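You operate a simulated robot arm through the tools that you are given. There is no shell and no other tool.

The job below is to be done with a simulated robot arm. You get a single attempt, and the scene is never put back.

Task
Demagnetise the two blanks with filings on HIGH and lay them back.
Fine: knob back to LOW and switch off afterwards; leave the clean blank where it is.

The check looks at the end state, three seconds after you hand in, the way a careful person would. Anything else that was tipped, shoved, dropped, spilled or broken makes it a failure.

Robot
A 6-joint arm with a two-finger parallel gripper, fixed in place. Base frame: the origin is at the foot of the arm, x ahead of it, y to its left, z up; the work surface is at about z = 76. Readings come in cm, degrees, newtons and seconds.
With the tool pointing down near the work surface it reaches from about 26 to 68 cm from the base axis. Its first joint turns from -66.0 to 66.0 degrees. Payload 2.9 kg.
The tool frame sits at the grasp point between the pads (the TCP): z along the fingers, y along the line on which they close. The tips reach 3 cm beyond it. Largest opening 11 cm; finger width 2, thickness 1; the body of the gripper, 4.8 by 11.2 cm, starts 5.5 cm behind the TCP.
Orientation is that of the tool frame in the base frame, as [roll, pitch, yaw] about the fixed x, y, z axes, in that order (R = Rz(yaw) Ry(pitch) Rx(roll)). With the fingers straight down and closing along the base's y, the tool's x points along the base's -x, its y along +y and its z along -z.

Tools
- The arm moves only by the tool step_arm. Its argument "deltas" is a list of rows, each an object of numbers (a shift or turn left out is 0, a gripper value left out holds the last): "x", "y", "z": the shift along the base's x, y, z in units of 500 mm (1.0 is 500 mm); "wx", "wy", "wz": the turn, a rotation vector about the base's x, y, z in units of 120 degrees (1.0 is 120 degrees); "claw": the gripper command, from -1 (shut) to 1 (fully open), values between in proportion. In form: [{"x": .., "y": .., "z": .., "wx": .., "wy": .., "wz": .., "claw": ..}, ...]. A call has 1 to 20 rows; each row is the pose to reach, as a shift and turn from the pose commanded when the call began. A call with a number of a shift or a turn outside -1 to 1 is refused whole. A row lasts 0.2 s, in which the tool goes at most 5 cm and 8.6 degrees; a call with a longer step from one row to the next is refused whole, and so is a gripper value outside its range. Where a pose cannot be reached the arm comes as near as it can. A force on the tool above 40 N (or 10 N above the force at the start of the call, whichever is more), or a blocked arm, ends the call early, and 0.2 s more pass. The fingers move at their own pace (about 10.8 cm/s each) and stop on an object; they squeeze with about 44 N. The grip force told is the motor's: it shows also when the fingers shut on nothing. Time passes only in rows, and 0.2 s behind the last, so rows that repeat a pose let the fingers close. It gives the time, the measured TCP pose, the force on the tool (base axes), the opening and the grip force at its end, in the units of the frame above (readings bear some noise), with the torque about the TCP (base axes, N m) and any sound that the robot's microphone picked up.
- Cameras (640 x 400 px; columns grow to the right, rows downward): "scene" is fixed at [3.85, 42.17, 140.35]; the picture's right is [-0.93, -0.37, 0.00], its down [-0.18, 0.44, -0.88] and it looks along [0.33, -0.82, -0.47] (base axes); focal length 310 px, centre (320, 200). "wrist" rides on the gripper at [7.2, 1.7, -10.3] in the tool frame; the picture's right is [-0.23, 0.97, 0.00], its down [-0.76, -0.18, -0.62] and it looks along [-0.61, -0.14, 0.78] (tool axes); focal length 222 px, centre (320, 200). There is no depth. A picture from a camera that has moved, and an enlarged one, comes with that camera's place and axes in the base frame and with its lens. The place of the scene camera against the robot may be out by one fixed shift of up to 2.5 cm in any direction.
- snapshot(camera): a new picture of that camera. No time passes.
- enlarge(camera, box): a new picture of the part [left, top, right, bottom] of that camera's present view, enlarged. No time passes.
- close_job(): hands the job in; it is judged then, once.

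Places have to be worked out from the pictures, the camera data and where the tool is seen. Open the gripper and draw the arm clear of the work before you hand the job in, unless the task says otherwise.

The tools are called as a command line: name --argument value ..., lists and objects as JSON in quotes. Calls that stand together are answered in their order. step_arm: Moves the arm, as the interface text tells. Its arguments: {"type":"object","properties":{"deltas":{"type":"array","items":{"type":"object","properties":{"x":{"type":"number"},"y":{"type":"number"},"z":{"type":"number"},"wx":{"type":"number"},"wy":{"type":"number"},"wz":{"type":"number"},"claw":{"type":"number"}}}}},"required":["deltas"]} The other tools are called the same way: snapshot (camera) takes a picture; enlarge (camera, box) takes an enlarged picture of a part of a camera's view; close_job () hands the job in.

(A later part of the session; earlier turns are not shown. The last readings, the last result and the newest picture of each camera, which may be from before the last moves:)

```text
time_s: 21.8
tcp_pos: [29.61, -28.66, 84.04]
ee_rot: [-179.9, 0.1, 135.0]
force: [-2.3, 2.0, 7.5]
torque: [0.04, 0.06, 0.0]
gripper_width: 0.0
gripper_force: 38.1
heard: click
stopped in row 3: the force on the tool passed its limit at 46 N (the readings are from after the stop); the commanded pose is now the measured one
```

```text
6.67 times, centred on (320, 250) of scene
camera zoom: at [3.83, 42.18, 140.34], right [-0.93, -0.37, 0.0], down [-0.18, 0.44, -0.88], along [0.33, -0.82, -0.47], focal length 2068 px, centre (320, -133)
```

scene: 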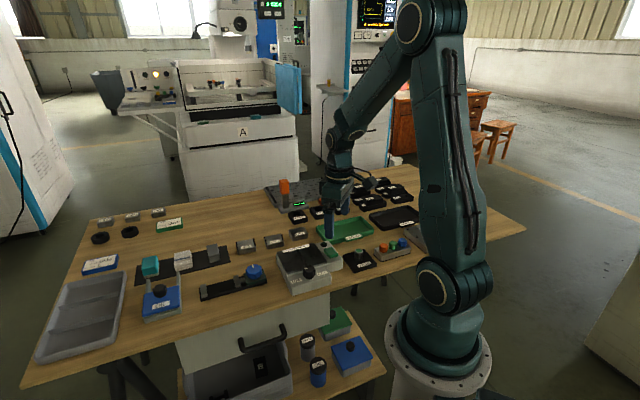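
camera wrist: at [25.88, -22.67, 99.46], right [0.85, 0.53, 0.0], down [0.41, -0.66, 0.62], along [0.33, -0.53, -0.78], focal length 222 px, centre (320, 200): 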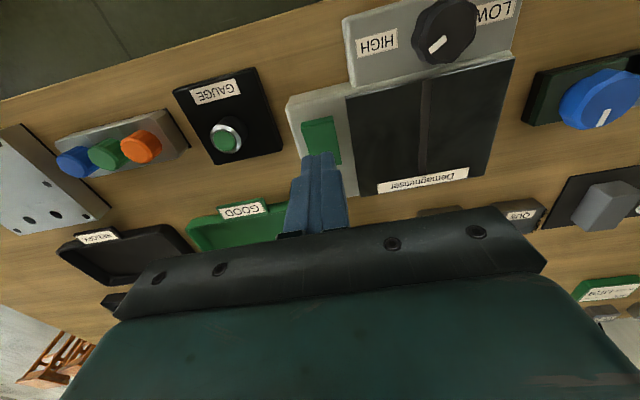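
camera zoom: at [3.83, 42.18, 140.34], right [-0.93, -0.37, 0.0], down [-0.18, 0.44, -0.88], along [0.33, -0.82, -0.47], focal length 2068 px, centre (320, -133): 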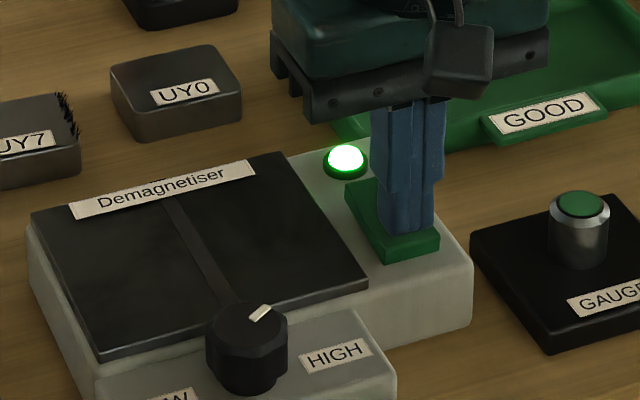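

There was a click, the lamp lit green, and the rocker is down at the front, so it's on at HIGH. I'll rise and go over UY7 at a safe height, turned to match its roughly 40° yaw, with the fingers open.

step_arm --deltas '[{"z": 0.04}, {"z": 0.12}, {"z": 0.2, "wz": 0.06, "claw": 0.45}, {"z": 0.2, "x": 0.06, "y": -0.01, "wz": 0.12}, {"z": 0.2, "x": 0.13, "y": -0.02, "wz": 0.19}, {"z": 0.2, "x": 0.2, "y": -0.03, "wz": 0.26}, {"z": 0.2, "x": 0.27, "y": -0.04, "wz": 0.33}, {"z": 0.2, "x": 0.34, "y": -0.055, "wz": 0.4}, {"z": 0.2, "x": 0.41, "y": -0.07, "wz": 0.47}, {"z": 0.2, "x": 0.452, "y": -0.081, "wz": 0.54}, {"z": 0.2, "x": 0.452, "y": -0.081, "wz": 0.61}, {"z": 0.2, "x": 0.452, "y": -0.081, "wz": 0.67}, {"z": 0.2, "x": 0.452, "y": -0.081, "wz": 0.706}, {"z": 0.2, "x": 0.452, "y": -0.081, "wz": 0.706}]'

snapshot --camera "wrist"

enlarge --camera "wrist" --box '[250, 90, 390, 230]'

enlarge --camera "scene" --box '[220, 200, 360, 300]'

```text
time_s: 24.8
tcp_pos: [52.19, -32.79, 94.07]
ee_rot: [-180.0, 0.0, -140.1]
force: [0.1, -0.1, -0.7]
torque: [-0.01, 0.01, 0.01]
gripper_width: 7.96
gripper_force: 0.0
```

```text
taken
camera wrist: at [45.56, -36.2, 104.51], right [-0.45, 0.89, 0.0], down [0.7, 0.35, 0.62], along [0.56, 0.28, -0.78], focal length 222 px, centre (320, 200)
```

wrist: 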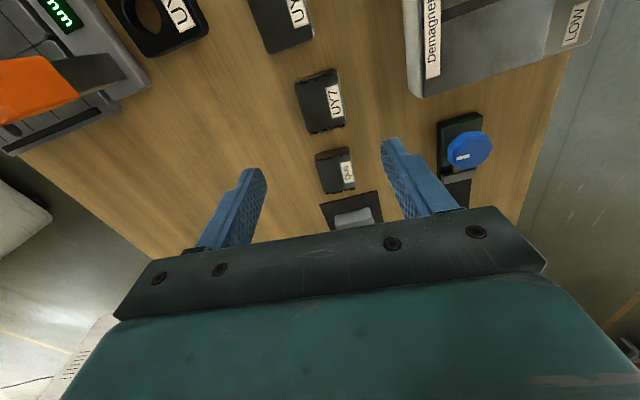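

```text
2.86 times, centred on (320, 160) of wrist
camera zoom: at [45.56, -36.2, 104.51], right [-0.45, 0.89, 0.0], down [0.7, 0.35, 0.62], along [0.56, 0.28, -0.78], focal length 635 px, centre (320, 314)
```

zoom: 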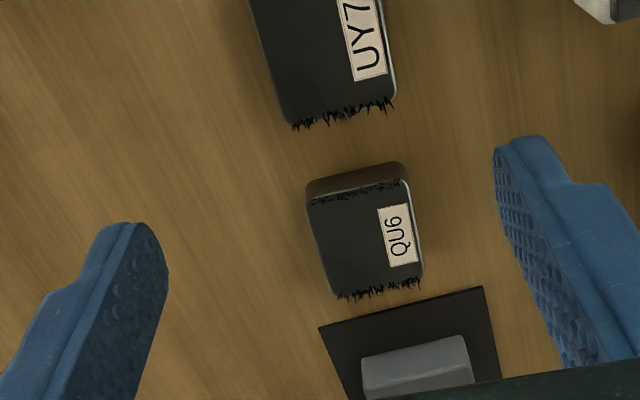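

```text
4.00 times, centred on (290, 250) of scene
camera zoom: at [3.85, 42.17, 140.35], right [-0.93, -0.37, 0.0], down [-0.18, 0.44, -0.88], along [0.33, -0.82, -0.47], focal length 1241 px, centre (440, 0)
```

zoom: 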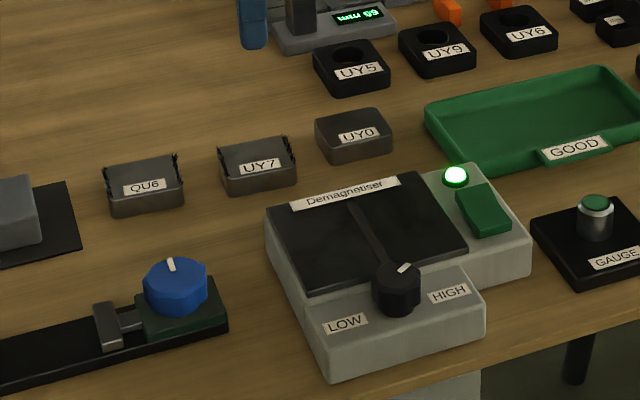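

I'm over UY7, and it lies almost exactly where the point beneath the TCP should appear. I'll enlarge once more to refine its centre and yaw, and measure QU6 from the same frame.

enlarge --camera "wrist" --box '[280, 55, 360, 145]'

enlarge --camera "wrist" --box '[295, 130, 375, 210]'

```text
4.44 times, centred on (320, 100) of wrist
camera zoom: at [45.56, -36.2, 104.51], right [-0.45, 0.89, 0.0], down [0.7, 0.35, 0.62], along [0.56, 0.28, -0.78], focal length 987 px, centre (320, 644)
```

zoom: 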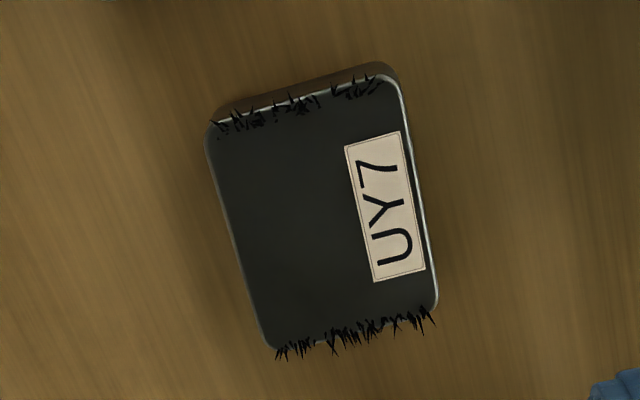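

```text
5.00 times, centred on (335, 170) of wrist
camera zoom: at [45.56, -36.2, 104.51], right [-0.45, 0.89, 0.0], down [0.7, 0.35, 0.62], along [0.56, 0.28, -0.78], focal length 1111 px, centre (245, 350)
```

zoom: 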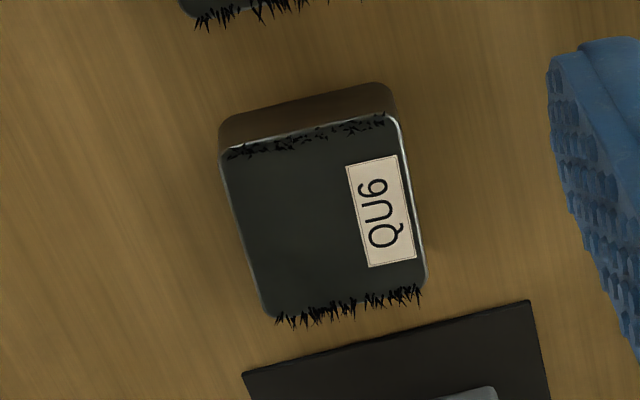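

UY7's centre is (52.1, -32.65) with yaw about 39.5°, and QU6's is about (59.4, -26.6) with yaw about 40.7°. I'll descend onto UY7, stopping with the tips just above the table.

step_arm --deltas '[{"x": -0.002, "y": 0.001, "wz": -0.002, "z": -0.08}, {"x": -0.002, "y": 0.001, "wz": -0.002, "z": -0.16}, {"x": -0.002, "y": 0.001, "wz": -0.002, "z": -0.22}, {"x": -0.002, "y": 0.001, "wz": -0.002, "z": -0.26}, {"x": -0.002, "y": 0.001, "wz": -0.002, "z": -0.28}, {"x": -0.002, "y": 0.001, "wz": -0.002, "z": -0.292}, {"x": -0.002, "y": 0.001, "wz": -0.002, "z": -0.292}]'

snapshot --camera "wrist"

enlarge --camera "scene" --box '[220, 200, 340, 290]'

```text
time_s: 26.4
tcp_pos: [52.16, -32.79, 79.6]
ee_rot: [179.9, 0.0, -140.5]
force: [0.1, 0.6, 0.1]
torque: [0.01, -0.01, 0.03]
gripper_width: 7.98
gripper_force: 0.0
```

```text
taken
camera wrist: at [45.43, -36.15, 89.92], right [-0.44, 0.9, 0.0], down [0.7, 0.35, 0.62], along [0.56, 0.28, -0.78], focal length 222 px, centre (320, 200)
```

wrist: 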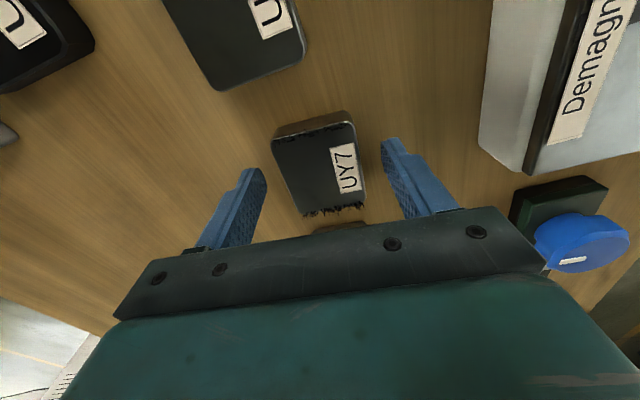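

```text
4.44 times, centred on (280, 245) of scene
camera zoom: at [3.85, 42.17, 140.35], right [-0.93, -0.37, 0.0], down [-0.18, 0.44, -0.88], along [0.33, -0.82, -0.47], focal length 1379 px, centre (498, 0)
```

zoom: 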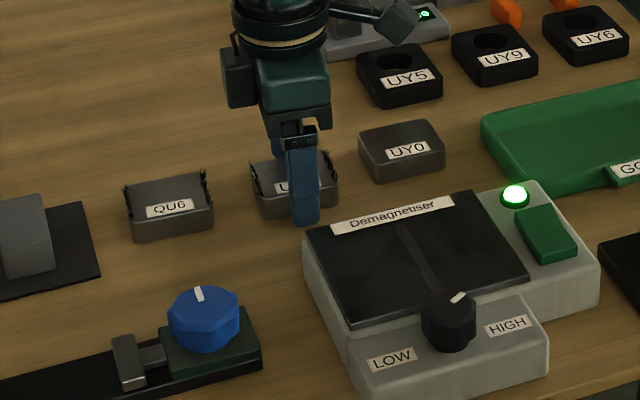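

The fingers straddle UY7 evenly. I'll close on it here, keeping this commanded pose as the one to return to.

step_arm --deltas '[{"claw": 0.1}, {"claw": -0.05}, {"claw": -0.2}, {"claw": -1}, {"claw": -1}]'

snapshot --camera "wrist"

```text
time_s: 27.6
tcp_pos: [52.12, -32.73, 79.43]
ee_rot: [180.0, 0.0, -140.5]
force: [-1.0, 0.2, -0.4]
torque: [0.08, 0.06, 0.04]
gripper_width: 4.96
gripper_force: 43.4
```

```text
taken
camera wrist: at [45.42, -36.15, 89.93], right [-0.44, 0.9, 0.0], down [0.7, 0.35, 0.62], along [0.56, 0.28, -0.78], focal length 222 px, centre (320, 200)
```

wrist: 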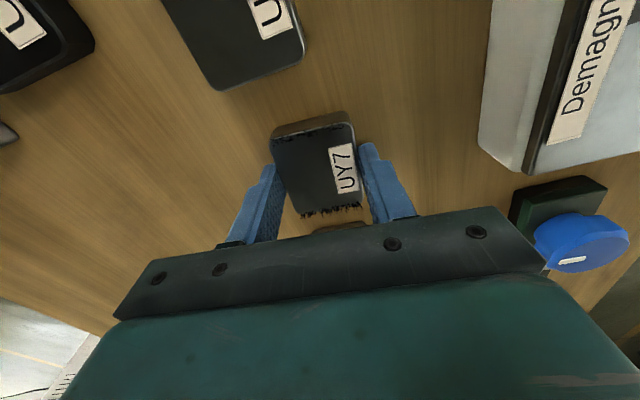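

UY7 is held at 4.96 cm. I'll lift it 10 cm and carry it over the middle of the demagnetiser plate.

step_arm --deltas '[{"z": 0.03}, {"z": 0.1}, {"z": 0.18}, {"z": 0.22}, {"z": 0.22, "x": -0.07, "y": 0.04}, {"z": 0.22, "x": -0.14, "y": 0.08}, {"z": 0.22, "x": -0.21, "y": 0.12}, {"z": 0.22, "x": -0.278, "y": 0.155}, {"z": 0.22, "x": -0.278, "y": 0.155}]'

enlarge --camera "scene" --box '[220, 200, 360, 290]'

snapshot --camera "wrist"

```text
time_s: 29.6
tcp_pos: [38.21, -24.96, 90.47]
ee_rot: [-180.0, 0.2, -140.4]
force: [0.4, 0.2, -3.9]
torque: [0.0, 0.02, -0.01]
gripper_width: 4.97
gripper_force: 43.9
```

```text
4.44 times, centred on (290, 245) of scene
camera zoom: at [3.85, 42.17, 140.35], right [-0.93, -0.37, 0.0], down [-0.18, 0.44, -0.88], along [0.33, -0.82, -0.47], focal length 1379 px, centre (453, 0)
```

zoom: 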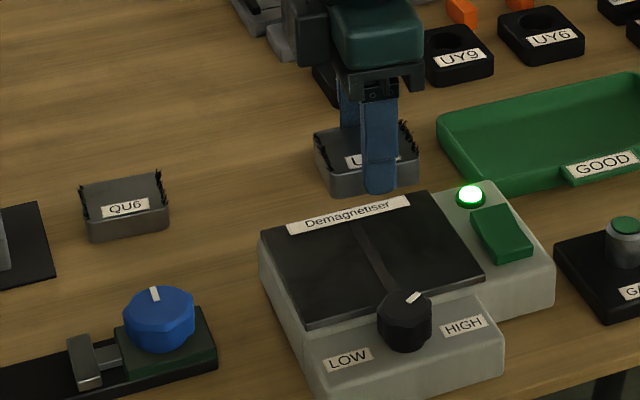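

```text
taken
camera wrist: at [31.5, -28.31, 100.92], right [-0.44, 0.9, 0.0], down [0.7, 0.35, 0.62], along [0.56, 0.28, -0.78], focal length 222 px, centre (320, 200)
```

wrist: 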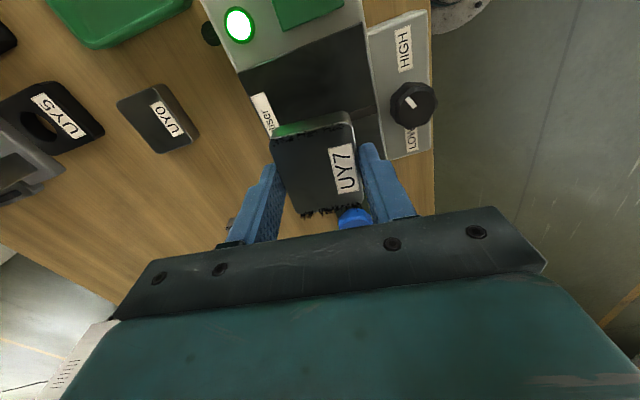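

UY7 hangs over the plate's middle. I'll lower it to just above the plate, then settle it in small steps until there is contact.

step_arm --deltas '[{"z": -0.04}, {"z": -0.08}, {"z": -0.105}, {"z": -0.12}, {"z": -0.123}, {"z": -0.126}, {"z": -0.129}, {"z": -0.131}, {"z": -0.131}]'

enlarge --camera "scene" --box '[250, 210, 360, 290]'

```text
time_s: 31.6
tcp_pos: [38.18, -24.75, 84.0]
ee_rot: [179.9, 0.0, -140.5]
force: [-4.2, 3.1, 12.1]
torque: [0.12, 0.34, 0.05]
gripper_width: 4.97
gripper_force: 43.8
```

```text
5.00 times, centred on (305, 250) of scene
camera zoom: at [3.82, 42.19, 140.34], right [-0.93, -0.37, 0.0], down [-0.18, 0.44, -0.88], along [0.33, -0.82, -0.47], focal length 1551 px, centre (395, -50)
```

zoom: 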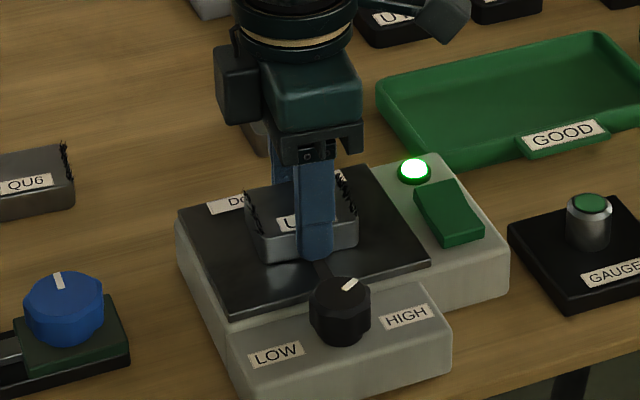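

UY7 is touching the plate (about 12 N upward). I'll ease off a touch and wait a few seconds here, then look at the filings.

step_arm --deltas '[{"z": 0.002}, {"z": 0.002}, {"z": 0.002}, {"z": 0.002}, {"z": 0.002}, {"z": 0.002}, {"z": 0.002}, {"z": 0.002}, {"z": 0.002}, {"z": 0.002}]'

enlarge --camera "scene" --box '[250, 210, 360, 290]'

enlarge --camera "wrist" --box '[240, 80, 400, 230]'

```text
time_s: 33.8
tcp_pos: [38.15, -24.92, 84.03]
ee_rot: [180.0, 0.1, -140.5]
force: [0.5, -0.1, -4.8]
torque: [-0.02, 0.0, 0.0]
gripper_width: 4.94
gripper_force: 44.3
```

```text
5.00 times, centred on (305, 250) of scene
camera zoom: at [3.85, 42.17, 140.35], right [-0.93, -0.37, 0.0], down [-0.18, 0.44, -0.88], along [0.33, -0.82, -0.47], focal length 1551 px, centre (395, -50)
```

zoom: 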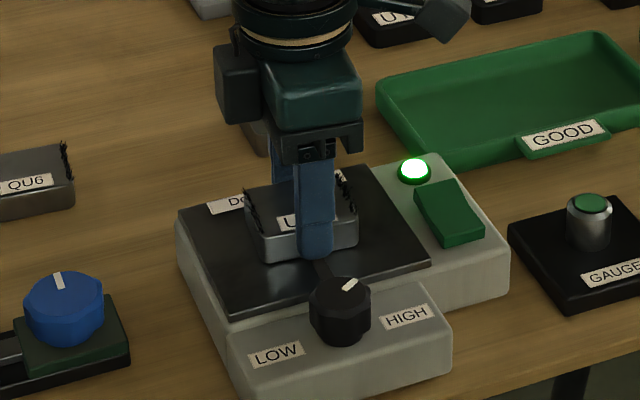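

```text
2.67 times, centred on (320, 155) of wrist
camera zoom: at [31.53, -28.34, 94.48], right [-0.44, 0.9, 0.0], down [0.7, 0.35, 0.62], along [0.56, 0.28, -0.78], focal length 592 px, centre (320, 320)
```

zoom: 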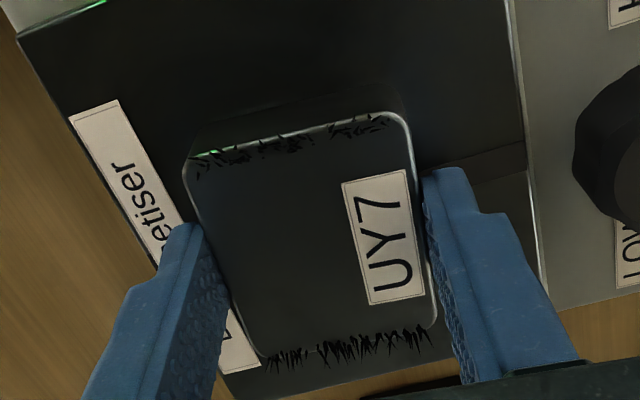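

After about 2 s the filings are still there. I'll let UY7 rest freely on the plate, wait a few more seconds and look again.

step_arm --deltas '[{"z": -0.002}, {"z": -0.002, "claw": 0.1}, {"z": -0.002, "claw": 0.18}, {"z": -0.002}, {"z": -0.002}, {"z": -0.002}, {"z": -0.002}, {"z": -0.002}, {"z": -0.002}, {"z": -0.002}, {"z": -0.002}, {"z": -0.002}, {"z": -0.002}, {"z": -0.002}, {"z": -0.002}, {"z": -0.002}]'

enlarge --camera "scene" --box '[250, 210, 360, 290]'

enlarge --camera "wrist" --box '[240, 80, 400, 230]'

```text
time_s: 37.2
tcp_pos: [38.21, -25.05, 83.89]
ee_rot: [180.0, 0.1, -140.5]
force: [0.5, 0.1, -0.3]
torque: [0.01, -0.02, -0.03]
gripper_width: 6.5
gripper_force: 0.0
```

```text
5.00 times, centred on (305, 250) of scene
camera zoom: at [3.85, 42.17, 140.35], right [-0.93, -0.37, 0.0], down [-0.18, 0.44, -0.88], along [0.33, -0.82, -0.47], focal length 1551 px, centre (395, -50)
```

zoom: 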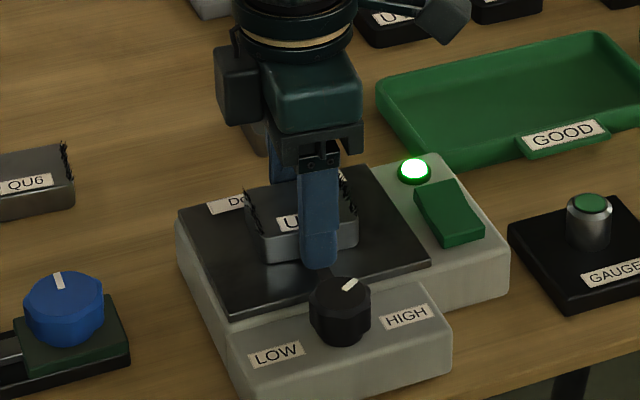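

```text
2.67 times, centred on (320, 155) of wrist
camera zoom: at [31.52, -28.36, 94.37], right [-0.44, 0.9, 0.0], down [0.7, 0.35, 0.62], along [0.56, 0.28, -0.78], focal length 592 px, centre (320, 320)
```

zoom: 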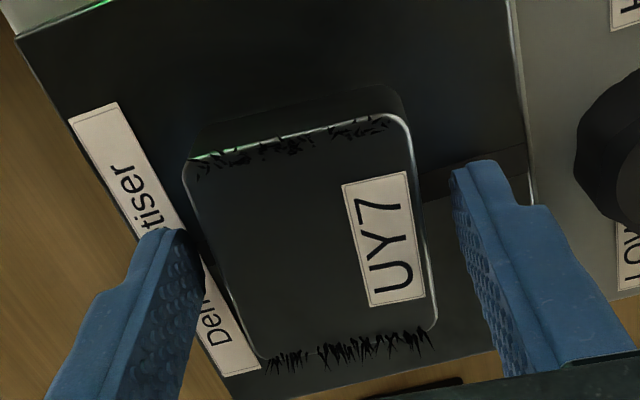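

Resting on the plate isn't enough; as with a real table demagnetiser, the part probably has to be drawn away slowly while the field is on. I'll regrip and lift very slowly, about 1 cm/s.

step_arm --deltas '[{"claw": -0.1}, {"claw": -1}, {"claw": -1}, {"z": 0.004}, {"z": 0.008}, {"z": 0.012}, {"z": 0.016}, {"z": 0.02}, {"z": 0.024}, {"z": 0.028}, {"z": 0.032}, {"z": 0.036}, {"z": 0.04}, {"z": 0.044}, {"z": 0.048}, {"z": 0.052}, {"z": 0.056}, {"z": 0.06}, {"z": 0.064}, {"z": 0.068}]'

enlarge --camera "scene" --box '[250, 210, 360, 290]'

enlarge --camera "wrist" --box '[240, 80, 400, 230]'

```text
time_s: 41.4
tcp_pos: [38.26, -24.99, 87.36]
ee_rot: [180.0, 0.0, -140.5]
force: [-0.7, 0.1, -4.3]
torque: [0.0, 0.02, -0.02]
gripper_width: 4.96
gripper_force: 44.1
```

```text
5.00 times, centred on (305, 250) of scene
camera zoom: at [3.85, 42.17, 140.35], right [-0.93, -0.37, 0.0], down [-0.18, 0.44, -0.88], along [0.33, -0.82, -0.47], focal length 1551 px, centre (395, -50)
```

zoom: 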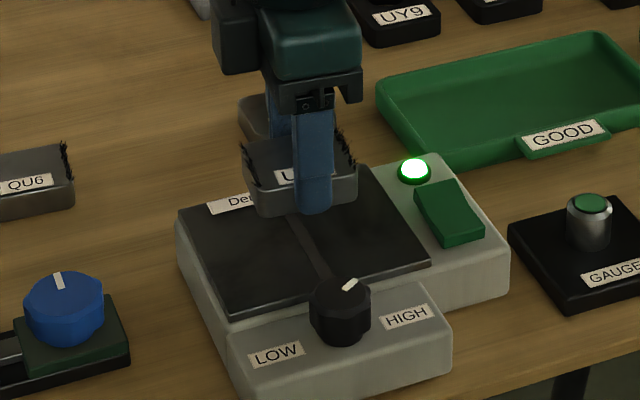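

```text
2.67 times, centred on (320, 155) of wrist
camera zoom: at [31.52, -28.33, 97.76], right [-0.44, 0.9, 0.0], down [0.7, 0.35, 0.62], along [0.56, 0.28, -0.78], focal length 592 px, centre (320, 320)
```

zoom: 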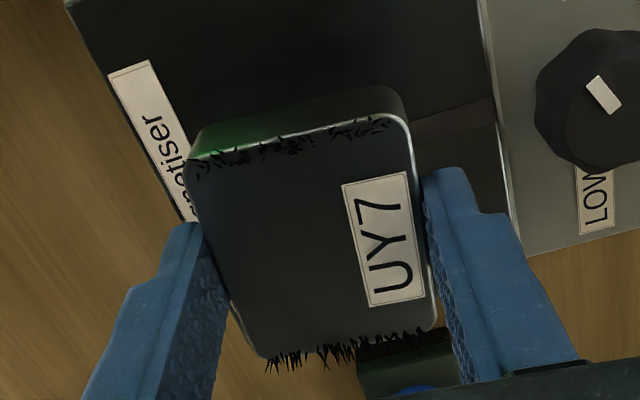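

The filings are still on at 3.4 cm up. I'll continue the slow withdrawal upward with the field on.

step_arm --deltas '[{"z": 0.004}, {"z": 0.008}, {"z": 0.012}, {"z": 0.016}, {"z": 0.02}, {"z": 0.024}, {"z": 0.028}, {"z": 0.032}, {"z": 0.036}, {"z": 0.04}, {"z": 0.044}, {"z": 0.048}, {"z": 0.052}, {"z": 0.056}, {"z": 0.06}, {"z": 0.064}, {"z": 0.068}, {"z": 0.072}, {"z": 0.076}, {"z": 0.08}]'

enlarge --camera "wrist" --box '[240, 80, 400, 230]'

step_arm --deltas '[{"z": 0.005}, {"z": 0.01}, {"z": 0.015}, {"z": 0.02}, {"z": 0.025}, {"z": 0.03}, {"z": 0.035}, {"z": 0.04}, {"z": 0.045}, {"z": 0.05}, {"z": 0.055}, {"z": 0.06}, {"z": 0.065}, {"z": 0.07}, {"z": 0.075}, {"z": 0.08}, {"z": 0.085}, {"z": 0.09}, {"z": 0.095}, {"z": 0.1}]'

enlarge --camera "wrist" --box '[240, 80, 400, 230]'

snapshot --camera "scene"

```text
time_s: 45.6
tcp_pos: [38.21, -24.97, 91.3]
ee_rot: [179.9, 0.1, -140.5]
force: [-0.8, -0.3, -4.4]
torque: [0.07, 0.01, 0.02]
gripper_width: 4.98
gripper_force: 43.7
```

```text
2.67 times, centred on (320, 155) of wrist
camera zoom: at [31.5, -28.38, 101.75], right [-0.44, 0.9, 0.0], down [0.7, 0.35, 0.62], along [0.56, 0.28, -0.78], focal length 592 px, centre (320, 320)
```

zoom: 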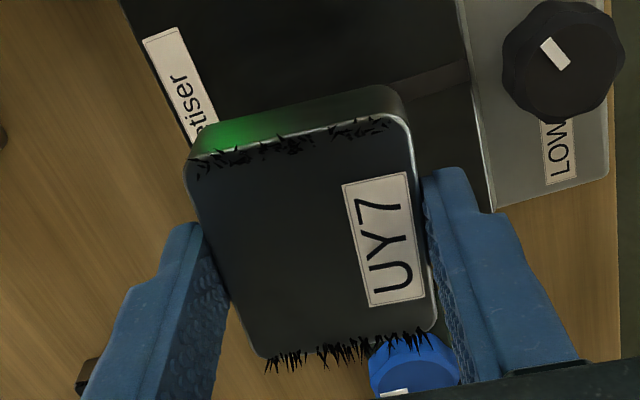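

```text
time_s: 49.8
tcp_pos: [38.24, -24.91, 96.31]
ee_rot: [179.9, 0.2, -140.6]
force: [0.3, -0.8, -4.3]
torque: [0.02, 0.01, 0.03]
gripper_width: 4.94
gripper_force: 44.0
```

```text
2.67 times, centred on (320, 155) of wrist
camera zoom: at [31.55, -28.35, 106.76], right [-0.44, 0.9, 0.0], down [0.7, 0.35, 0.62], along [0.56, 0.28, -0.78], focal length 592 px, centre (320, 320)
```

zoom: 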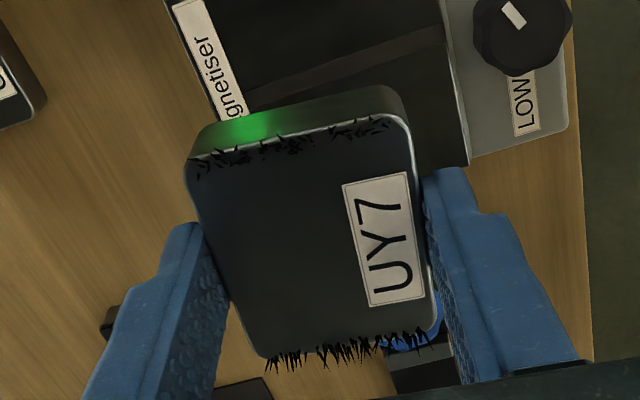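

```text
taken
```

scene: 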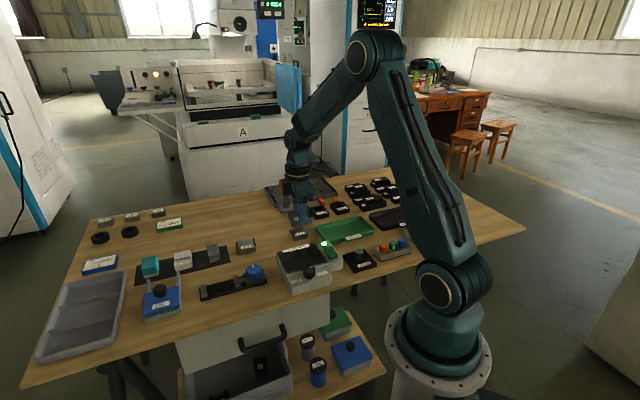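

The filings are still on at 12 cm above the plate. I'll keep withdrawing slowly to a larger distance before trying another way.

step_arm --deltas '[{"z": 0.005}, {"z": 0.01}, {"z": 0.015}, {"z": 0.02}, {"z": 0.025}, {"z": 0.03}, {"z": 0.035}, {"z": 0.04}, {"z": 0.045}, {"z": 0.05}, {"z": 0.055}, {"z": 0.06}, {"z": 0.065}, {"z": 0.07}, {"z": 0.075}, {"z": 0.08}, {"z": 0.085}, {"z": 0.09}, {"z": 0.095}, {"z": 0.1}]'

enlarge --camera "wrist" --box '[240, 80, 400, 230]'

step_arm --deltas '[{"z": 0.005}, {"z": 0.01}, {"z": 0.015}, {"z": 0.02}, {"z": 0.025}, {"z": 0.03}, {"z": 0.035}, {"z": 0.04}, {"z": 0.045}, {"z": 0.05}, {"z": 0.055}, {"z": 0.06}, {"z": 0.065}, {"z": 0.07}, {"z": 0.075}, {"z": 0.08}, {"z": 0.085}, {"z": 0.09}, {"z": 0.095}, {"z": 0.1}]'

enlarge --camera "wrist" --box '[240, 80, 400, 230]'

```text
time_s: 54.0
tcp_pos: [38.2, -24.96, 101.24]
ee_rot: [179.9, 0.1, -140.6]
force: [0.1, -0.5, -3.5]
torque: [-0.01, -0.02, 0.0]
gripper_width: 4.96
gripper_force: 44.1
```

```text
2.67 times, centred on (320, 155) of wrist
camera zoom: at [31.53, -28.34, 111.77], right [-0.44, 0.9, 0.0], down [0.7, 0.35, 0.62], along [0.56, 0.28, -0.78], focal length 592 px, centre (320, 320)
```

zoom: 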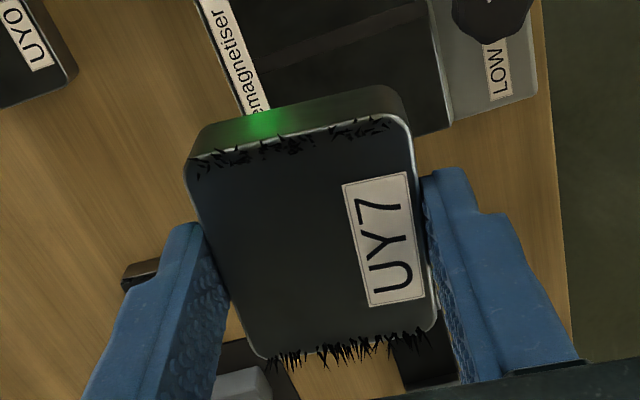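

```text
time_s: 58.2
tcp_pos: [38.22, -24.95, 106.31]
ee_rot: [-180.0, 0.1, -140.5]
force: [0.2, 0.0, -4.5]
torque: [0.0, 0.0, 0.02]
gripper_width: 4.96
gripper_force: 43.9
```

```text
2.67 times, centred on (320, 155) of wrist
camera zoom: at [31.52, -28.34, 116.79], right [-0.44, 0.9, 0.0], down [0.7, 0.35, 0.62], along [0.56, 0.28, -0.78], focal length 592 px, centre (320, 320)
```

zoom: 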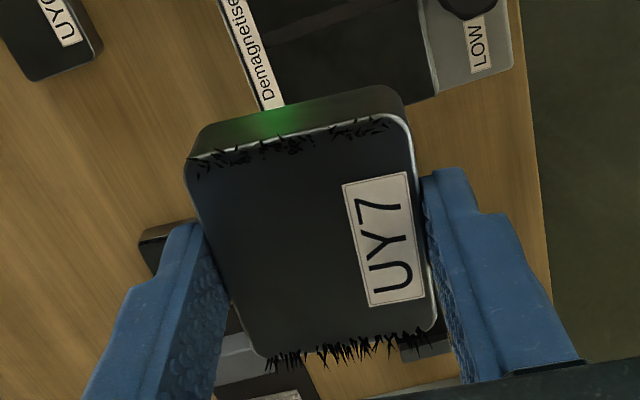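

The filings persist after a pure vertical withdrawal. I'll set UY7 back on the plate, dwell longer, and then draw it off sideways, slowly, across the plate towards its home row.

step_arm --deltas '[{"z": -0.08}, {"z": -0.16}, {"z": -0.24}, {"z": -0.32}, {"z": -0.38}, {"z": -0.42}, {"z": -0.44}, {"z": -0.446}, {"z": -0.448}, {"z": -0.448}, {"z": -0.448}, {"z": -0.448}, {"z": -0.448}, {"z": -0.448}, {"z": -0.448}, {"z": -0.448}, {"z": -0.448}, {"z": -0.448}, {"z": -0.448}, {"z": -0.448}]'

step_arm --deltas '[{"z": 0}, {"z": 0}, {"z": 0}, {"z": 0}, {"z": 0}, {"z": 0}, {"z": 0}, {"z": 0}, {"z": 0}, {"z": 0}, {"z": 0}, {"z": 0}, {"z": 0}, {"z": 0}, {"z": 0}, {"z": 0}, {"z": 0}, {"z": 0}, {"z": 0}, {"z": 0}]'

enlarge --camera "wrist" --box '[240, 80, 400, 230]'

enlarge --camera "scene" --box '[250, 210, 360, 290]'

```text
time_s: 62.4
tcp_pos: [38.25, -25.0, 83.91]
ee_rot: [-180.0, 0.1, -140.4]
force: [0.2, 1.8, 6.3]
torque: [0.06, 0.02, 0.01]
gripper_width: 4.94
gripper_force: 44.2
```

```text
time_s: 66.6
tcp_pos: [38.42, -25.04, 83.89]
ee_rot: [-179.9, 0.0, -140.5]
force: [2.2, 0.2, 7.8]
torque: [0.01, -0.06, 0.03]
gripper_width: 4.95
gripper_force: 43.9
```

```text
2.67 times, centred on (320, 155) of wrist
camera zoom: at [31.56, -28.36, 94.38], right [-0.44, 0.9, 0.0], down [0.7, 0.35, 0.62], along [0.56, 0.28, -0.78], focal length 592 px, centre (320, 320)
```

zoom: 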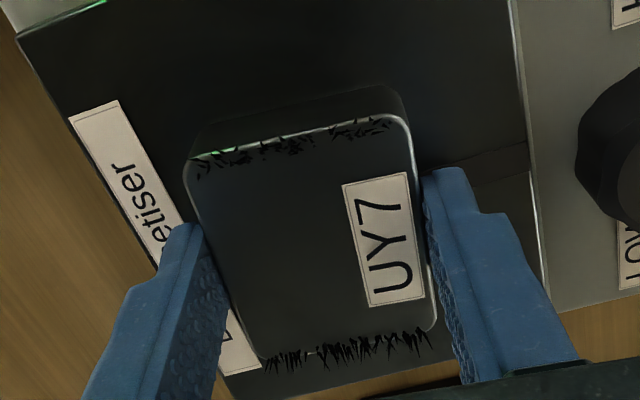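

```text
5.00 times, centred on (305, 250) of scene
camera zoom: at [3.84, 42.18, 140.35], right [-0.93, -0.37, 0.0], down [-0.18, 0.44, -0.88], along [0.33, -0.82, -0.47], focal length 1551 px, centre (395, -50)
```

zoom: 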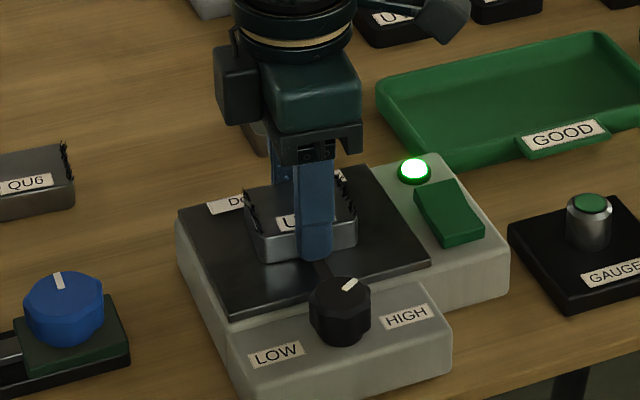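

UY7 has now dwelt several more seconds with no visible change. I'll draw it off sideways towards the back at 1 cm/s, just skimming the plate.

step_arm --deltas '[{"x": 0.003, "y": -0.003, "z": 0.002}, {"x": 0.006, "y": -0.006, "z": 0.003}, {"x": 0.009, "y": -0.009, "z": 0.003}, {"x": 0.012, "y": -0.012, "z": 0.003}, {"x": 0.015, "y": -0.015, "z": 0.003}, {"x": 0.018, "y": -0.018, "z": 0.003}, {"x": 0.021, "y": -0.021, "z": 0.003}, {"x": 0.024, "y": -0.024, "z": 0.003}, {"x": 0.027, "y": -0.027, "z": 0.003}, {"x": 0.03, "y": -0.03, "z": 0.003}, {"x": 0.033, "y": -0.033, "z": 0.003}, {"x": 0.036, "y": -0.036, "z": 0.003}, {"x": 0.039, "y": -0.039, "z": 0.003}, {"x": 0.042, "y": -0.042, "z": 0.003}, {"x": 0.045, "y": -0.045, "z": 0.003}, {"x": 0.048, "y": -0.048, "z": 0.003}, {"x": 0.051, "y": -0.051, "z": 0.003}, {"x": 0.054, "y": -0.054, "z": 0.003}, {"x": 0.057, "y": -0.057, "z": 0.003}, {"x": 0.06, "y": -0.06, "z": 0.003}]'

step_arm --deltas '[{"x": 0.003, "y": -0.003}, {"x": 0.006, "y": -0.006}, {"x": 0.009, "y": -0.009}, {"x": 0.012, "y": -0.012}, {"x": 0.015, "y": -0.015}, {"x": 0.018, "y": -0.018}, {"x": 0.021, "y": -0.021}, {"x": 0.024, "y": -0.024}, {"x": 0.027, "y": -0.027}, {"x": 0.03, "y": -0.03}, {"x": 0.033, "y": -0.033}, {"x": 0.036, "y": -0.036}, {"x": 0.039, "y": -0.039}, {"x": 0.042, "y": -0.042}, {"x": 0.045, "y": -0.045}, {"x": 0.048, "y": -0.048}, {"x": 0.051, "y": -0.051}, {"x": 0.054, "y": -0.054}, {"x": 0.057, "y": -0.057}, {"x": 0.06, "y": -0.06}]'

enlarge --camera "wrist" --box '[240, 80, 400, 230]'

enlarge --camera "scene" --box '[220, 200, 360, 290]'

```text
time_s: 70.8
tcp_pos: [41.25, -27.97, 84.03]
ee_rot: [179.8, 0.0, -140.5]
force: [-0.2, 0.1, -4.9]
torque: [0.01, 0.05, -0.03]
gripper_width: 4.97
gripper_force: 44.0
```

```text
time_s: 75.0
tcp_pos: [44.16, -30.97, 84.12]
ee_rot: [-180.0, 0.1, -140.6]
force: [-0.4, -0.2, -5.2]
torque: [0.0, -0.01, -0.01]
gripper_width: 4.96
gripper_force: 43.8
```

```text
2.67 times, centred on (320, 155) of wrist
camera zoom: at [37.53, -34.37, 94.54], right [-0.44, 0.9, 0.0], down [0.7, 0.35, 0.62], along [0.56, 0.28, -0.78], focal length 592 px, centre (320, 320)
```

zoom: 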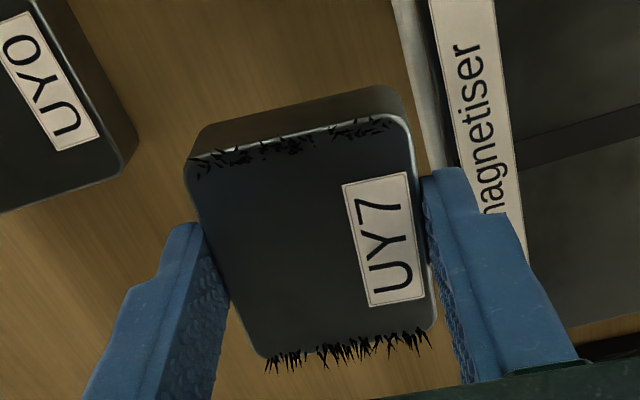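

```text
4.44 times, centred on (290, 245) of scene
camera zoom: at [3.85, 42.17, 140.35], right [-0.93, -0.37, 0.0], down [-0.18, 0.44, -0.88], along [0.33, -0.82, -0.47], focal length 1379 px, centre (453, 0)
```

zoom: 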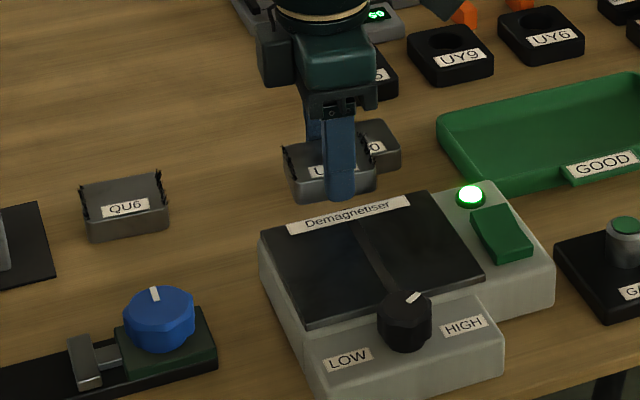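

UY7 is now off the plate edge and the filings are still on. I'll continue the slow withdrawal towards its home spot at the same height.

step_arm --deltas '[{"x": 0.004, "y": -0.001}, {"x": 0.008, "y": -0.002}, {"x": 0.012, "y": -0.003}, {"x": 0.016, "y": -0.004}, {"x": 0.02, "y": -0.005}, {"x": 0.024, "y": -0.006}, {"x": 0.028, "y": -0.007}, {"x": 0.032, "y": -0.008}, {"x": 0.036, "y": -0.009}, {"x": 0.04, "y": -0.01}, {"x": 0.044, "y": -0.011}, {"x": 0.048, "y": -0.012}, {"x": 0.052, "y": -0.013}, {"x": 0.056, "y": -0.014}, {"x": 0.06, "y": -0.015}, {"x": 0.064, "y": -0.016}, {"x": 0.068, "y": -0.017}, {"x": 0.072, "y": -0.018}, {"x": 0.076, "y": -0.019}, {"x": 0.08, "y": -0.02}]'

step_arm --deltas '[{"x": 0.004, "y": -0.001}, {"x": 0.008, "y": -0.002}, {"x": 0.012, "y": -0.003}, {"x": 0.016, "y": -0.004}, {"x": 0.02, "y": -0.005}, {"x": 0.024, "y": -0.006}, {"x": 0.028, "y": -0.007}, {"x": 0.032, "y": -0.008}, {"x": 0.036, "y": -0.009}, {"x": 0.04, "y": -0.01}, {"x": 0.044, "y": -0.011}, {"x": 0.048, "y": -0.012}, {"x": 0.052, "y": -0.013}, {"x": 0.056, "y": -0.014}, {"x": 0.06, "y": -0.015}, {"x": 0.064, "y": -0.016}, {"x": 0.068, "y": -0.017}, {"x": 0.072, "y": -0.018}, {"x": 0.076, "y": -0.019}, {"x": 0.08, "y": -0.02}]'

enlarge --camera "wrist" --box '[240, 80, 400, 230]'

enlarge --camera "scene" --box '[220, 200, 360, 290]'

```text
time_s: 79.2
tcp_pos: [48.24, -31.96, 84.14]
ee_rot: [179.9, 0.1, -140.5]
force: [0.1, 0.9, -5.0]
torque: [0.02, 0.01, -0.01]
gripper_width: 4.97
gripper_force: 44.1
```

```text
time_s: 83.4
tcp_pos: [52.28, -32.96, 84.15]
ee_rot: [179.9, 0.1, -140.4]
force: [0.3, 0.3, -4.6]
torque: [0.0, 0.02, -0.01]
gripper_width: 4.94
gripper_force: 44.0
```

```text
2.67 times, centred on (320, 155) of wrist
camera zoom: at [45.55, -36.36, 94.54], right [-0.44, 0.9, 0.0], down [0.7, 0.35, 0.62], along [0.56, 0.28, -0.78], focal length 592 px, centre (320, 320)
```

zoom: 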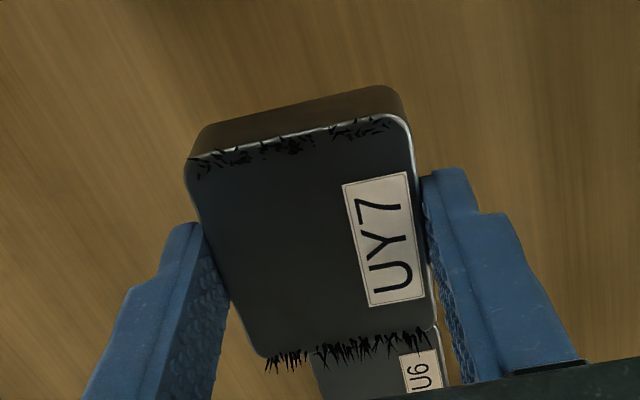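

```text
4.44 times, centred on (290, 245) of scene
camera zoom: at [3.85, 42.17, 140.35], right [-0.93, -0.37, 0.0], down [-0.18, 0.44, -0.88], along [0.33, -0.82, -0.47], focal length 1379 px, centre (453, 0)
```

zoom: 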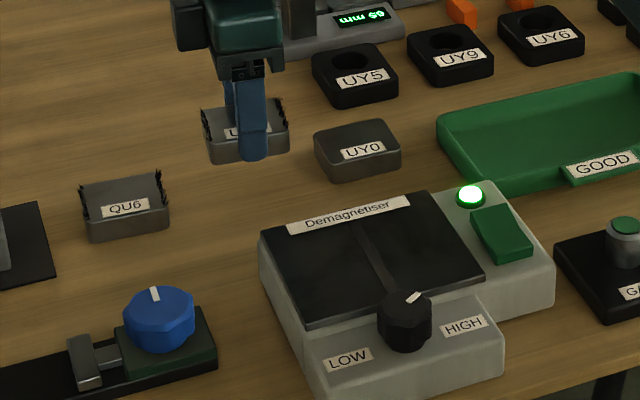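

Still no change. The plate has a pole gap (the strip) running front to back, so the blank may need to be passed across it along the plate's length. I'll bring UY7 to the switch-side end of the plate, set it down, and then draw it slowly across the strip towards the far end.

step_arm --deltas '[{"z": 0.06}, {"z": 0.12}, {"z": 0.12, "x": -0.08, "y": 0.03}, {"z": 0.12, "x": -0.16, "y": 0.06}, {"z": 0.12, "x": -0.24, "y": 0.09}, {"z": 0.12, "x": -0.322, "y": 0.118}, {"z": 0.08, "x": -0.322, "y": 0.118}, {"z": 0.04, "x": -0.322, "y": 0.118}, {"z": 0.02, "x": -0.322, "y": 0.118}, {"z": 0.005, "x": -0.322, "y": 0.118}, {"z": 0.001, "x": -0.322, "y": 0.118}, {"z": -0.001, "x": -0.322, "y": 0.118}, {"z": -0.003, "x": -0.322, "y": 0.118}, {"z": -0.003, "x": -0.322, "y": 0.118}, {"z": -0.003, "x": -0.322, "y": 0.118}, {"z": -0.003, "x": -0.322, "y": 0.118}]'

enlarge --camera "wrist" --box '[240, 80, 400, 230]'

enlarge --camera "scene" --box '[230, 200, 360, 290]'

```text
time_s: 86.8
tcp_pos: [36.07, -26.99, 84.07]
ee_rot: [179.9, 0.1, -140.5]
force: [-1.1, 0.9, 2.1]
torque: [-0.03, -0.05, 0.02]
gripper_width: 4.95
gripper_force: 43.5
```

```text
2.67 times, centred on (320, 155) of wrist
camera zoom: at [29.47, -30.43, 94.4], right [-0.44, 0.9, 0.0], down [0.7, 0.35, 0.62], along [0.56, 0.28, -0.78], focal length 592 px, centre (320, 320)
```

zoom: 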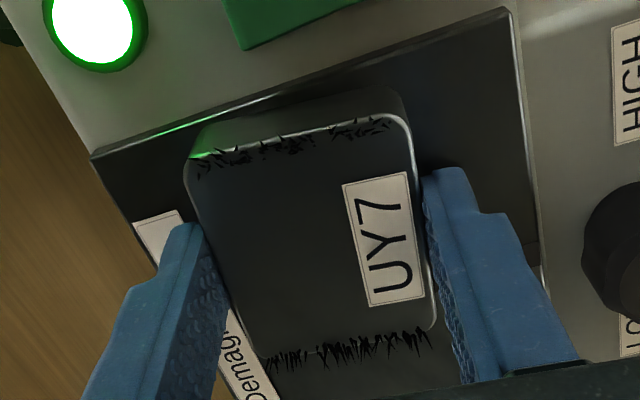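

```text
4.44 times, centred on (295, 245) of scene
camera zoom: at [3.84, 42.17, 140.35], right [-0.93, -0.37, 0.0], down [-0.18, 0.44, -0.88], along [0.33, -0.82, -0.47], focal length 1379 px, centre (431, 0)
```

zoom: 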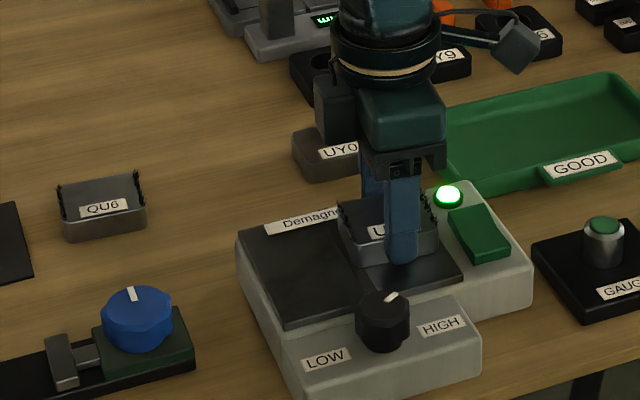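

It's lightly touching the plate at the switch-side end. I'll now draw it across the strip at about 1 cm/s along the plate's length.

step_arm --deltas '[{"x": 0.003, "y": 0.003, "z": 0.001}, {"x": 0.006, "y": 0.006, "z": 0.002}, {"x": 0.009, "y": 0.009, "z": 0.002}, {"x": 0.012, "y": 0.012, "z": 0.002}, {"x": 0.015, "y": 0.015, "z": 0.002}, {"x": 0.018, "y": 0.018, "z": 0.002}, {"x": 0.021, "y": 0.021, "z": 0.002}, {"x": 0.024, "y": 0.024, "z": 0.002}, {"x": 0.027, "y": 0.027, "z": 0.002}, {"x": 0.03, "y": 0.03, "z": 0.002}, {"x": 0.033, "y": 0.033, "z": 0.002}, {"x": 0.036, "y": 0.036, "z": 0.002}, {"x": 0.039, "y": 0.039, "z": 0.002}, {"x": 0.042, "y": 0.042, "z": 0.002}, {"x": 0.045, "y": 0.045, "z": 0.002}, {"x": 0.048, "y": 0.048, "z": 0.002}, {"x": 0.051, "y": 0.051, "z": 0.002}, {"x": 0.054, "y": 0.054, "z": 0.002}, {"x": 0.057, "y": 0.057, "z": 0.002}, {"x": 0.06, "y": 0.06, "z": 0.002}]'

enlarge --camera "wrist" --box '[240, 80, 400, 230]'

step_arm --deltas '[{"x": 0.003, "y": 0.003}, {"x": 0.006, "y": 0.006}, {"x": 0.009, "y": 0.009}, {"x": 0.012, "y": 0.012}, {"x": 0.015, "y": 0.015}, {"x": 0.018, "y": 0.018}, {"x": 0.021, "y": 0.021}, {"x": 0.024, "y": 0.024}, {"x": 0.027, "y": 0.027}, {"x": 0.03, "y": 0.03}, {"x": 0.033, "y": 0.033}, {"x": 0.036, "y": 0.036}, {"x": 0.039, "y": 0.039}, {"x": 0.042, "y": 0.042}, {"x": 0.045, "y": 0.045}, {"x": 0.048, "y": 0.048}, {"x": 0.051, "y": 0.051}, {"x": 0.054, "y": 0.054}]'

enlarge --camera "wrist" --box '[240, 80, 400, 230]'

enlarge --camera "scene" --box '[230, 200, 360, 290]'

```text
time_s: 91.0
tcp_pos: [39.2, -24.16, 84.16]
ee_rot: [179.8, 0.1, -140.5]
force: [0.0, 0.1, -5.2]
torque: [0.04, 0.01, -0.03]
gripper_width: 4.96
gripper_force: 44.0
```

```text
2.67 times, centred on (320, 155) of wrist
camera zoom: at [32.45, -27.45, 94.47], right [-0.44, 0.9, 0.0], down [0.7, 0.35, 0.62], along [0.56, 0.28, -0.78], focal length 592 px, centre (320, 320)
```

zoom: 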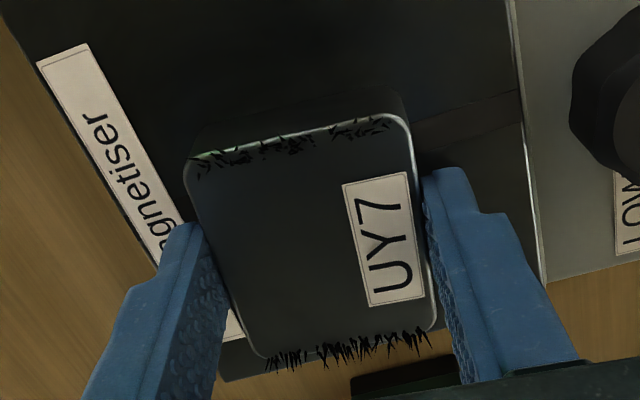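

```text
time_s: 94.8
tcp_pos: [41.71, -21.33, 84.14]
ee_rot: [-180.0, 0.1, -140.5]
force: [0.5, -0.1, -4.4]
torque: [0.0, 0.02, -0.04]
gripper_width: 4.96
gripper_force: 44.4
```

```text
2.67 times, centred on (320, 155) of wrist
camera zoom: at [35.15, -24.74, 94.48], right [-0.44, 0.9, 0.0], down [0.7, 0.35, 0.62], along [0.56, 0.28, -0.78], focal length 592 px, centre (320, 320)
```

zoom: 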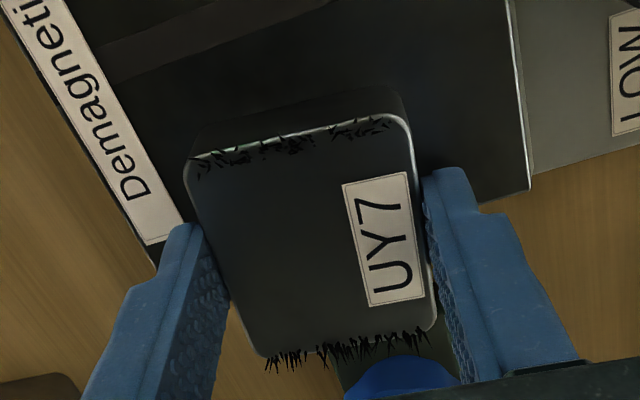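

```text
4.44 times, centred on (295, 245) of scene
camera zoom: at [3.85, 42.17, 140.35], right [-0.93, -0.37, 0.0], down [-0.18, 0.44, -0.88], along [0.33, -0.82, -0.47], focal length 1379 px, centre (431, 0)
```

zoom: 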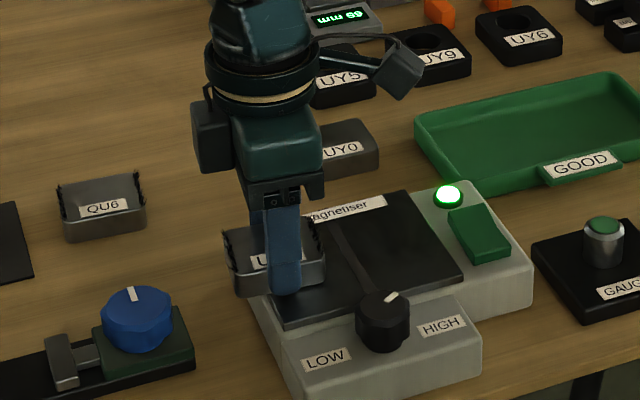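

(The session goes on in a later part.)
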